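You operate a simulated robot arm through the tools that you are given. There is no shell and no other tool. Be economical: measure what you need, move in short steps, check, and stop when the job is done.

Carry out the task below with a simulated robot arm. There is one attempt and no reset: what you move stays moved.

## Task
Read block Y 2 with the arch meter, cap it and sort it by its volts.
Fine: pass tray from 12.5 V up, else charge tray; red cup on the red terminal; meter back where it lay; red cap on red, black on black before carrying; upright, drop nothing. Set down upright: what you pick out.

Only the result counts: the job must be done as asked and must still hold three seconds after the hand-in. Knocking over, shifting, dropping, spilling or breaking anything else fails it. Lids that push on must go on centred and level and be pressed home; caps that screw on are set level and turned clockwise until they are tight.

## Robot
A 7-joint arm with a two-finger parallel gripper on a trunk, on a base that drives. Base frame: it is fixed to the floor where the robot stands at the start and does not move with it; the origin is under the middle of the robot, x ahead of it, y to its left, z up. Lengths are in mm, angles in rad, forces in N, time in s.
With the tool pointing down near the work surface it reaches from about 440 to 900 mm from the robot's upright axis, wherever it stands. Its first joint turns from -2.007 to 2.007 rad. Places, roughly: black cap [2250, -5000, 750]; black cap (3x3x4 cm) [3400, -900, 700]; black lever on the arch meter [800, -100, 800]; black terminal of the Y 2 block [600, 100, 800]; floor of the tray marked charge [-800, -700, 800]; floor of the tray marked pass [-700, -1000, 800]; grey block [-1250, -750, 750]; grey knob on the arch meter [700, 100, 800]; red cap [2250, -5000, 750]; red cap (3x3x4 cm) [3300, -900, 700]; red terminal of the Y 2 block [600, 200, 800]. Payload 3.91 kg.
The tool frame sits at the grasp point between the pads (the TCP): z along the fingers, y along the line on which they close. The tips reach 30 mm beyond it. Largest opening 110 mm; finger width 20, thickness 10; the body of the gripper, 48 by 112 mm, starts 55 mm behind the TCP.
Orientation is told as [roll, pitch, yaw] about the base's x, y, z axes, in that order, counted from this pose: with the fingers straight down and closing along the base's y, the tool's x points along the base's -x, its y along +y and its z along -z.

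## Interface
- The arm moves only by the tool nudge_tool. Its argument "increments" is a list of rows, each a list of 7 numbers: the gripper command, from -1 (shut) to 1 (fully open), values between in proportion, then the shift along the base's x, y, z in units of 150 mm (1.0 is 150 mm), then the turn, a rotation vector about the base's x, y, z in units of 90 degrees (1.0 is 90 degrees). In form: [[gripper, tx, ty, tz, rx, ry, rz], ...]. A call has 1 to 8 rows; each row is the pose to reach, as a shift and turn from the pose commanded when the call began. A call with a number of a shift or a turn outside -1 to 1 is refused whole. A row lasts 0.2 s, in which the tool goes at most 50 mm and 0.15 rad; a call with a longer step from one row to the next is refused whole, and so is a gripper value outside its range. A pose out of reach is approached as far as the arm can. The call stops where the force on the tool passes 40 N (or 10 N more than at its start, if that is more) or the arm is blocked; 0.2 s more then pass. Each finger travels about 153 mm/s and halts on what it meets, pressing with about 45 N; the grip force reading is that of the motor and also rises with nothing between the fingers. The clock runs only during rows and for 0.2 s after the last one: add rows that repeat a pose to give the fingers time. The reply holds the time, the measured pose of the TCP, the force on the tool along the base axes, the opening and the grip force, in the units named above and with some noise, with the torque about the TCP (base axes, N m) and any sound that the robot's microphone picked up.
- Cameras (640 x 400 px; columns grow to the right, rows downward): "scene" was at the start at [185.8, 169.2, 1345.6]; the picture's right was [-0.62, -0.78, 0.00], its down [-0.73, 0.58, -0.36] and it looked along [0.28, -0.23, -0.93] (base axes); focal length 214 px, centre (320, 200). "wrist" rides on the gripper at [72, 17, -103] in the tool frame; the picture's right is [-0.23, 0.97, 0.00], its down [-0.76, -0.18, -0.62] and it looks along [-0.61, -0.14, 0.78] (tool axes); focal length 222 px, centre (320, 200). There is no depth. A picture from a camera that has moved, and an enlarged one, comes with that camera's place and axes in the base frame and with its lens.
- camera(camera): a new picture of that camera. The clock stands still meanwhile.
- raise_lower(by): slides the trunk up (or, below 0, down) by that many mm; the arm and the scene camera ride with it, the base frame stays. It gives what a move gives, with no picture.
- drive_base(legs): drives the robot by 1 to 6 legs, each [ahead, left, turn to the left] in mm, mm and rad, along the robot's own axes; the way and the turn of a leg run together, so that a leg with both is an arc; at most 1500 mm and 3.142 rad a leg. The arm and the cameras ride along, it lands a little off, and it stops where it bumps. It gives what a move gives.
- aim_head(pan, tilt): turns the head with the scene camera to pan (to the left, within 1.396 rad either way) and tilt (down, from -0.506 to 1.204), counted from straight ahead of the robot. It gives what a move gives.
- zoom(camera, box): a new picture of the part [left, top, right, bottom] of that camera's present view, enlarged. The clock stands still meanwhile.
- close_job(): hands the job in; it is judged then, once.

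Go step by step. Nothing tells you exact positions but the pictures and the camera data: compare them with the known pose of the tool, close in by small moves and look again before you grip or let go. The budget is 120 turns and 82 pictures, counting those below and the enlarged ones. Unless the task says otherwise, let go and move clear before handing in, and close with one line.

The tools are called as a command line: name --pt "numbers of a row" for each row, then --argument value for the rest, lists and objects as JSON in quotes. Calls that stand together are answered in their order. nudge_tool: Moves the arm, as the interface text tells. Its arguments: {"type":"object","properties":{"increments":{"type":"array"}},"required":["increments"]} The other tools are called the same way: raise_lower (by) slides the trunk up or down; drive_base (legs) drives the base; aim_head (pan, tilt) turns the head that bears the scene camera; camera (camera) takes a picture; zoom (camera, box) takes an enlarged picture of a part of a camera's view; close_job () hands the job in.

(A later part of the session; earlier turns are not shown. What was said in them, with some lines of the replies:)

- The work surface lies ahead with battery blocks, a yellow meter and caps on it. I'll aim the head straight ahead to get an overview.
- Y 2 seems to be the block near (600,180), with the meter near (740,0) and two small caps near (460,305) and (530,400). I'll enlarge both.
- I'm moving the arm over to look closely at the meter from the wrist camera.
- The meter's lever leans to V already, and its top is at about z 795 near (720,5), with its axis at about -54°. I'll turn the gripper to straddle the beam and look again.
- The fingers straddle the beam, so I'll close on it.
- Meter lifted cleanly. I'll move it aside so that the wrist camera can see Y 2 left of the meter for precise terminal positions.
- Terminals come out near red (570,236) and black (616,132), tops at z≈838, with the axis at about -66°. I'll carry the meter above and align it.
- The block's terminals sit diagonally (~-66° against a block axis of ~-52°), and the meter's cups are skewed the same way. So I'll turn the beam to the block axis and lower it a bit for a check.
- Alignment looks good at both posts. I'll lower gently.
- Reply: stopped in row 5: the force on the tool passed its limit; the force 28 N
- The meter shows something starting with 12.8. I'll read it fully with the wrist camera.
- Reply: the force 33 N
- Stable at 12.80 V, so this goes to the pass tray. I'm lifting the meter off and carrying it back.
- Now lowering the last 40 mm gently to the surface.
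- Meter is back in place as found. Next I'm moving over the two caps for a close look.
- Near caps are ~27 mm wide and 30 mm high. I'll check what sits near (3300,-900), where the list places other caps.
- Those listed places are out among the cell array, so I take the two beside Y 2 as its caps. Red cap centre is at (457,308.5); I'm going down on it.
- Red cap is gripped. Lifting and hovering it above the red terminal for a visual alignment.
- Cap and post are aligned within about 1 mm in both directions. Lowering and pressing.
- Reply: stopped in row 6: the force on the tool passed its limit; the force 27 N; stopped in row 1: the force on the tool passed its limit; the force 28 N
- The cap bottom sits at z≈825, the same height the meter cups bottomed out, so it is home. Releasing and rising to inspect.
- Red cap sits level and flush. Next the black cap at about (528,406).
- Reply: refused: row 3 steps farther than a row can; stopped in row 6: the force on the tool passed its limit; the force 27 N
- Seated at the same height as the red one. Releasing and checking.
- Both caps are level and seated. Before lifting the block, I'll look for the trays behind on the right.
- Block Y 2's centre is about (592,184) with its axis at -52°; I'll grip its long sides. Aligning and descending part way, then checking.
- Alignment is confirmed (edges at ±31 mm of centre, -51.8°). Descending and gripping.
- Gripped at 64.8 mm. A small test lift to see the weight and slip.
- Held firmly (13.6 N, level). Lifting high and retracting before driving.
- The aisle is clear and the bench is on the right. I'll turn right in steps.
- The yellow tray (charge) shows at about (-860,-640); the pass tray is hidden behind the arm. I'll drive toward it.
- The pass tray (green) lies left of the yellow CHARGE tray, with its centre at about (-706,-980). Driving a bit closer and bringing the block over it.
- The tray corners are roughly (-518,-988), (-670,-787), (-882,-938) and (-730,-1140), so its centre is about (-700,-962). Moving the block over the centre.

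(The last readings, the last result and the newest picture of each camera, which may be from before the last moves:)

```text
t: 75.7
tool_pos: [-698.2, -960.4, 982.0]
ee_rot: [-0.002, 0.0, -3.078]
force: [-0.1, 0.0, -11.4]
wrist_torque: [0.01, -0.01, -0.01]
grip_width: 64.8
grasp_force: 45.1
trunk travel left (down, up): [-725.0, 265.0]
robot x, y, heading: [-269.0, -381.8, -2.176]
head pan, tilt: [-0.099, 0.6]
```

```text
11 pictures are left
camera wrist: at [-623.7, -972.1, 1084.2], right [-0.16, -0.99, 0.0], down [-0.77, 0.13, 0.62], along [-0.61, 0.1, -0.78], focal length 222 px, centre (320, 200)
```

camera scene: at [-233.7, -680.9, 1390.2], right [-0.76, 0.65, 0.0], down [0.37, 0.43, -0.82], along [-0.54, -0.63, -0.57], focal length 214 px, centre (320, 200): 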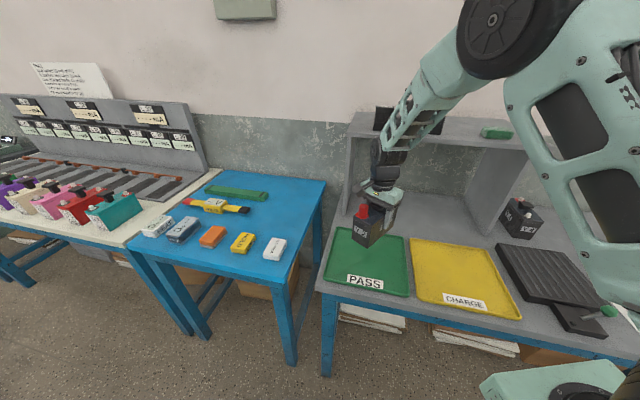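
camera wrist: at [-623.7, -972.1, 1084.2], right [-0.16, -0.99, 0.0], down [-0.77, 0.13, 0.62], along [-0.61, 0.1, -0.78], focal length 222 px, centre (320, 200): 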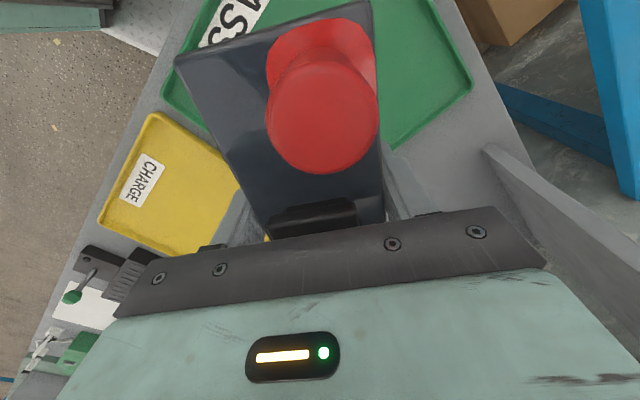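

The block hangs over the middle of the PASS tray. Lowering.

nudge_tool --pt "-1 0.02 0 -0.2 0 0 0" --pt "-1 0.03 0 -0.4 0 0 0" --pt "-1 0.03 0 -0.55 0 0 0" --pt "-1 0.03 0 -0.55 0 0 0"

zoom --camera "scene" --box '[300, 160, 440, 310]'

```text
t: 76.7
tool_pos: [-693.3, -960.6, 899.9]
ee_rot: [-0.001, 0.003, -3.079]
force: [0.4, 1.1, -12.0]
wrist_torque: [-0.01, 0.02, -0.02]
grip_width: 64.6
grasp_force: 45.0
trunk travel left (down, up): [-725.0, 265.0]
robot x, y, heading: [-264.3, -379.1, -2.178]
head pan, tilt: [-0.099, 0.6]
```

```text
2.67 times, centred on (370, 235) of scene
camera zoom: at [-233.8, -681.2, 1390.1], right [-0.76, 0.65, 0.0], down [0.37, 0.43, -0.82], along [-0.53, -0.63, -0.57], focal length 572 px, centre (187, 107)
```

zoom: 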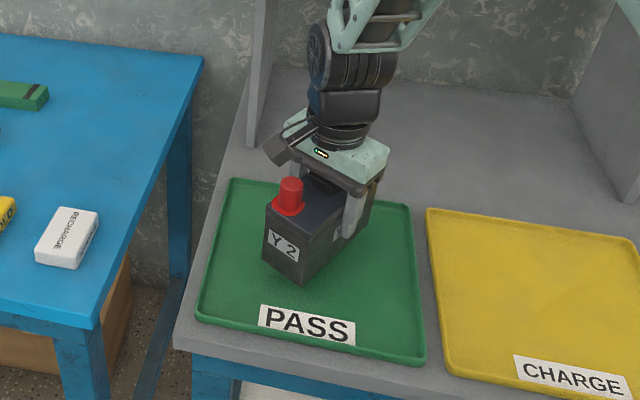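

nudge_tool --pt "-1 0 0 -0.06 0 0 0" --pt "-1 0 0 -0.12 0 0 0" --pt "-1 0 0 -0.17 0 0 0" --pt "-1 0 0 -0.21 0 0 0" --pt "-1 0 0 -0.24 0 0 0" --pt "-1 0 0 -0.27 0 0 0" --pt "-1 0 0 -0.3 0 0 0" --pt "-1 0 0 -0.33 0 0 0"

```text
t: 77.8
tool_pos: [-692.6, -962.2, 875.1]
ee_rot: [0.003, -0.003, -3.077]
force: [3.4, 5.9, 25.5]
wrist_torque: [1.77, -0.81, -0.3]
grip_width: 64.9
grasp_force: 44.4
trunk travel left (down, up): [-725.0, 265.0]
robot x, y, heading: [-260.9, -380.7, -2.183]
head pan, tilt: [-0.099, 0.6]
stopped in row 5: the force on the tool passed its limit (the readings are from after the stop); the commanded pose is now the measured one
```

Contact: the floor is at z≈802. I'll look before letting go.

nudge_tool --pt "-1 0 0 0.007 0 0 0" --pt "-1 0 0 0.007 0 0 0"

zoom --camera "scene" --box '[320, 180, 420, 300]'

```text
t: 78.3
tool_pos: [-692.4, -962.3, 874.7]
ee_rot: [0.006, -0.003, -3.076]
force: [6.2, 8.7, 27.2]
wrist_torque: [1.99, -0.98, -0.33]
grip_width: 64.9
grasp_force: 45.1
trunk travel left (down, up): [-725.0, 265.0]
robot x, y, heading: [-263.0, -379.1, -2.176]
head pan, tilt: [-0.099, 0.6]
```

```text
3.33 times, centred on (370, 240) of scene
camera zoom: at [-232.6, -679.5, 1390.6], right [-0.76, 0.65, 0.0], down [0.37, 0.43, -0.83], along [-0.54, -0.63, -0.56], focal length 715 px, centre (153, 67)
```

zoom: 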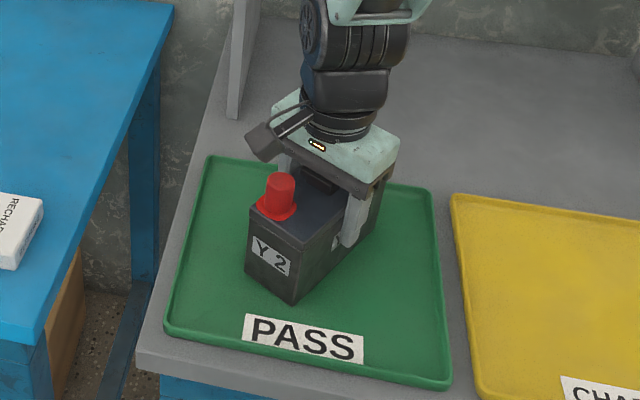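

It stands flat in the middle of PASS. Easing the pressure off, then releasing.

nudge_tool --pt "-1 0 0 0.015 0 0 0" --pt "-1 0 0 0.025 0 0 0" --pt "-1 0 0 0.025 0 0 0"

```text
t: 79.2
tool_pos: [-694.1, -963.1, 878.1]
ee_rot: [0.005, -0.002, -3.076]
force: [0.1, 0.2, -12.3]
wrist_torque: [-0.02, -0.04, 0.0]
grip_width: 64.9
grasp_force: 45.0
trunk travel left (down, up): [-725.0, 265.0]
robot x, y, heading: [-264.6, -380.8, -2.176]
head pan, tilt: [-0.099, 0.6]
```

nudge_tool --pt "-1 0 0 -0.007 0 0 0" --pt "-1 0 0 -0.014 0 0 0" --pt "-1 0 0 -0.014 0 0 0"

```text
t: 80.0
tool_pos: [-693.2, -961.7, 875.7]
ee_rot: [0.002, -0.002, -3.078]
force: [-0.9, 0.0, -12.7]
wrist_torque: [0.0, -0.03, 0.02]
grip_width: 64.7
grasp_force: 45.1
trunk travel left (down, up): [-725.0, 265.0]
robot x, y, heading: [-268.0, -380.3, -2.177]
head pan, tilt: [-0.099, 0.6]
```

nudge_tool --pt "-1 0 0 -0.005 0 0 0" --pt "-1 0 0 -0.009 0 0 0" --pt "-1 0 0 -0.009 0 0 0"

```text
t: 80.8
tool_pos: [-693.4, -963.4, 875.4]
ee_rot: [0.005, -0.004, -3.077]
force: [0.3, 0.8, -1.1]
wrist_torque: [0.47, 0.24, -0.16]
grip_width: 65.0
grasp_force: 45.3
trunk travel left (down, up): [-725.0, 265.0]
robot x, y, heading: [-261.7, -380.3, -2.174]
head pan, tilt: [-0.099, 0.6]
```

Weight is now on the tray. Opening and rising straight up.

nudge_tool --pt "0.25 0 0 0 0 0 0" --pt "0.4 0 0 0 0 0 0" --pt "0.7 0 0 0 0 0 0" --pt "0.8 0 0 0.1 0 0 0" --pt "0.8 0 0 0.35 0 0 0" --pt "0.8 0 0 0.65 0 0 0" --pt "0.8 0 0 0.95 0 0 0"

nudge_tool --pt "0.8 0.2 0.15 0.1 0 0 0" --pt "0.8 0.4 0.3 0.2 0 0 0" --pt "0.8 0.6 0.45 0.3 0 0 0" --pt "0.8 0.8 0.6 0.3 0 0 0"

zoom --camera "scene" --box '[300, 160, 440, 310]'

```text
t: 82.3
tool_pos: [-693.2, -963.4, 1016.9]
ee_rot: [0.003, -0.002, -3.076]
force: [0.9, -0.8, -1.0]
wrist_torque: [0.01, 0.0, -0.01]
grip_width: 99.1
grasp_force: 0.0
trunk travel left (down, up): [-725.0, 265.0]
robot x, y, heading: [-265.2, -377.9, -2.178]
head pan, tilt: [-0.099, 0.6]
```

```text
t: 83.3
tool_pos: [-572.4, -872.6, 1062.5]
ee_rot: [0.005, -0.002, -3.077]
force: [0.2, -0.3, 0.0]
wrist_torque: [0.05, -0.01, 0.0]
grip_width: 98.9
grasp_force: 0.1
trunk travel left (down, up): [-725.0, 265.0]
robot x, y, heading: [-261.6, -380.8, -2.174]
head pan, tilt: [-0.099, 0.6]
```

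```text
2.67 times, centred on (370, 235) of scene
camera zoom: at [-233.8, -681.1, 1390.1], right [-0.76, 0.65, 0.0], down [0.37, 0.43, -0.82], along [-0.54, -0.63, -0.57], focal length 572 px, centre (187, 107)
```

zoom: 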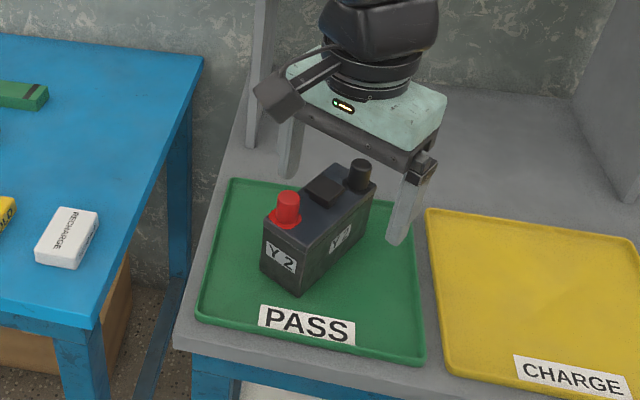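

Y 2 stands upright and capped inside the PASS tray, and the gripper is clear. The meter lies back where it was, so I'm handing in.

close_job

```text
The job is handed in.
```

Block Y 2 read 12.80 V; I capped it red on red and black on black and set it upright in the PASS tray, and the meter is back where it lay.
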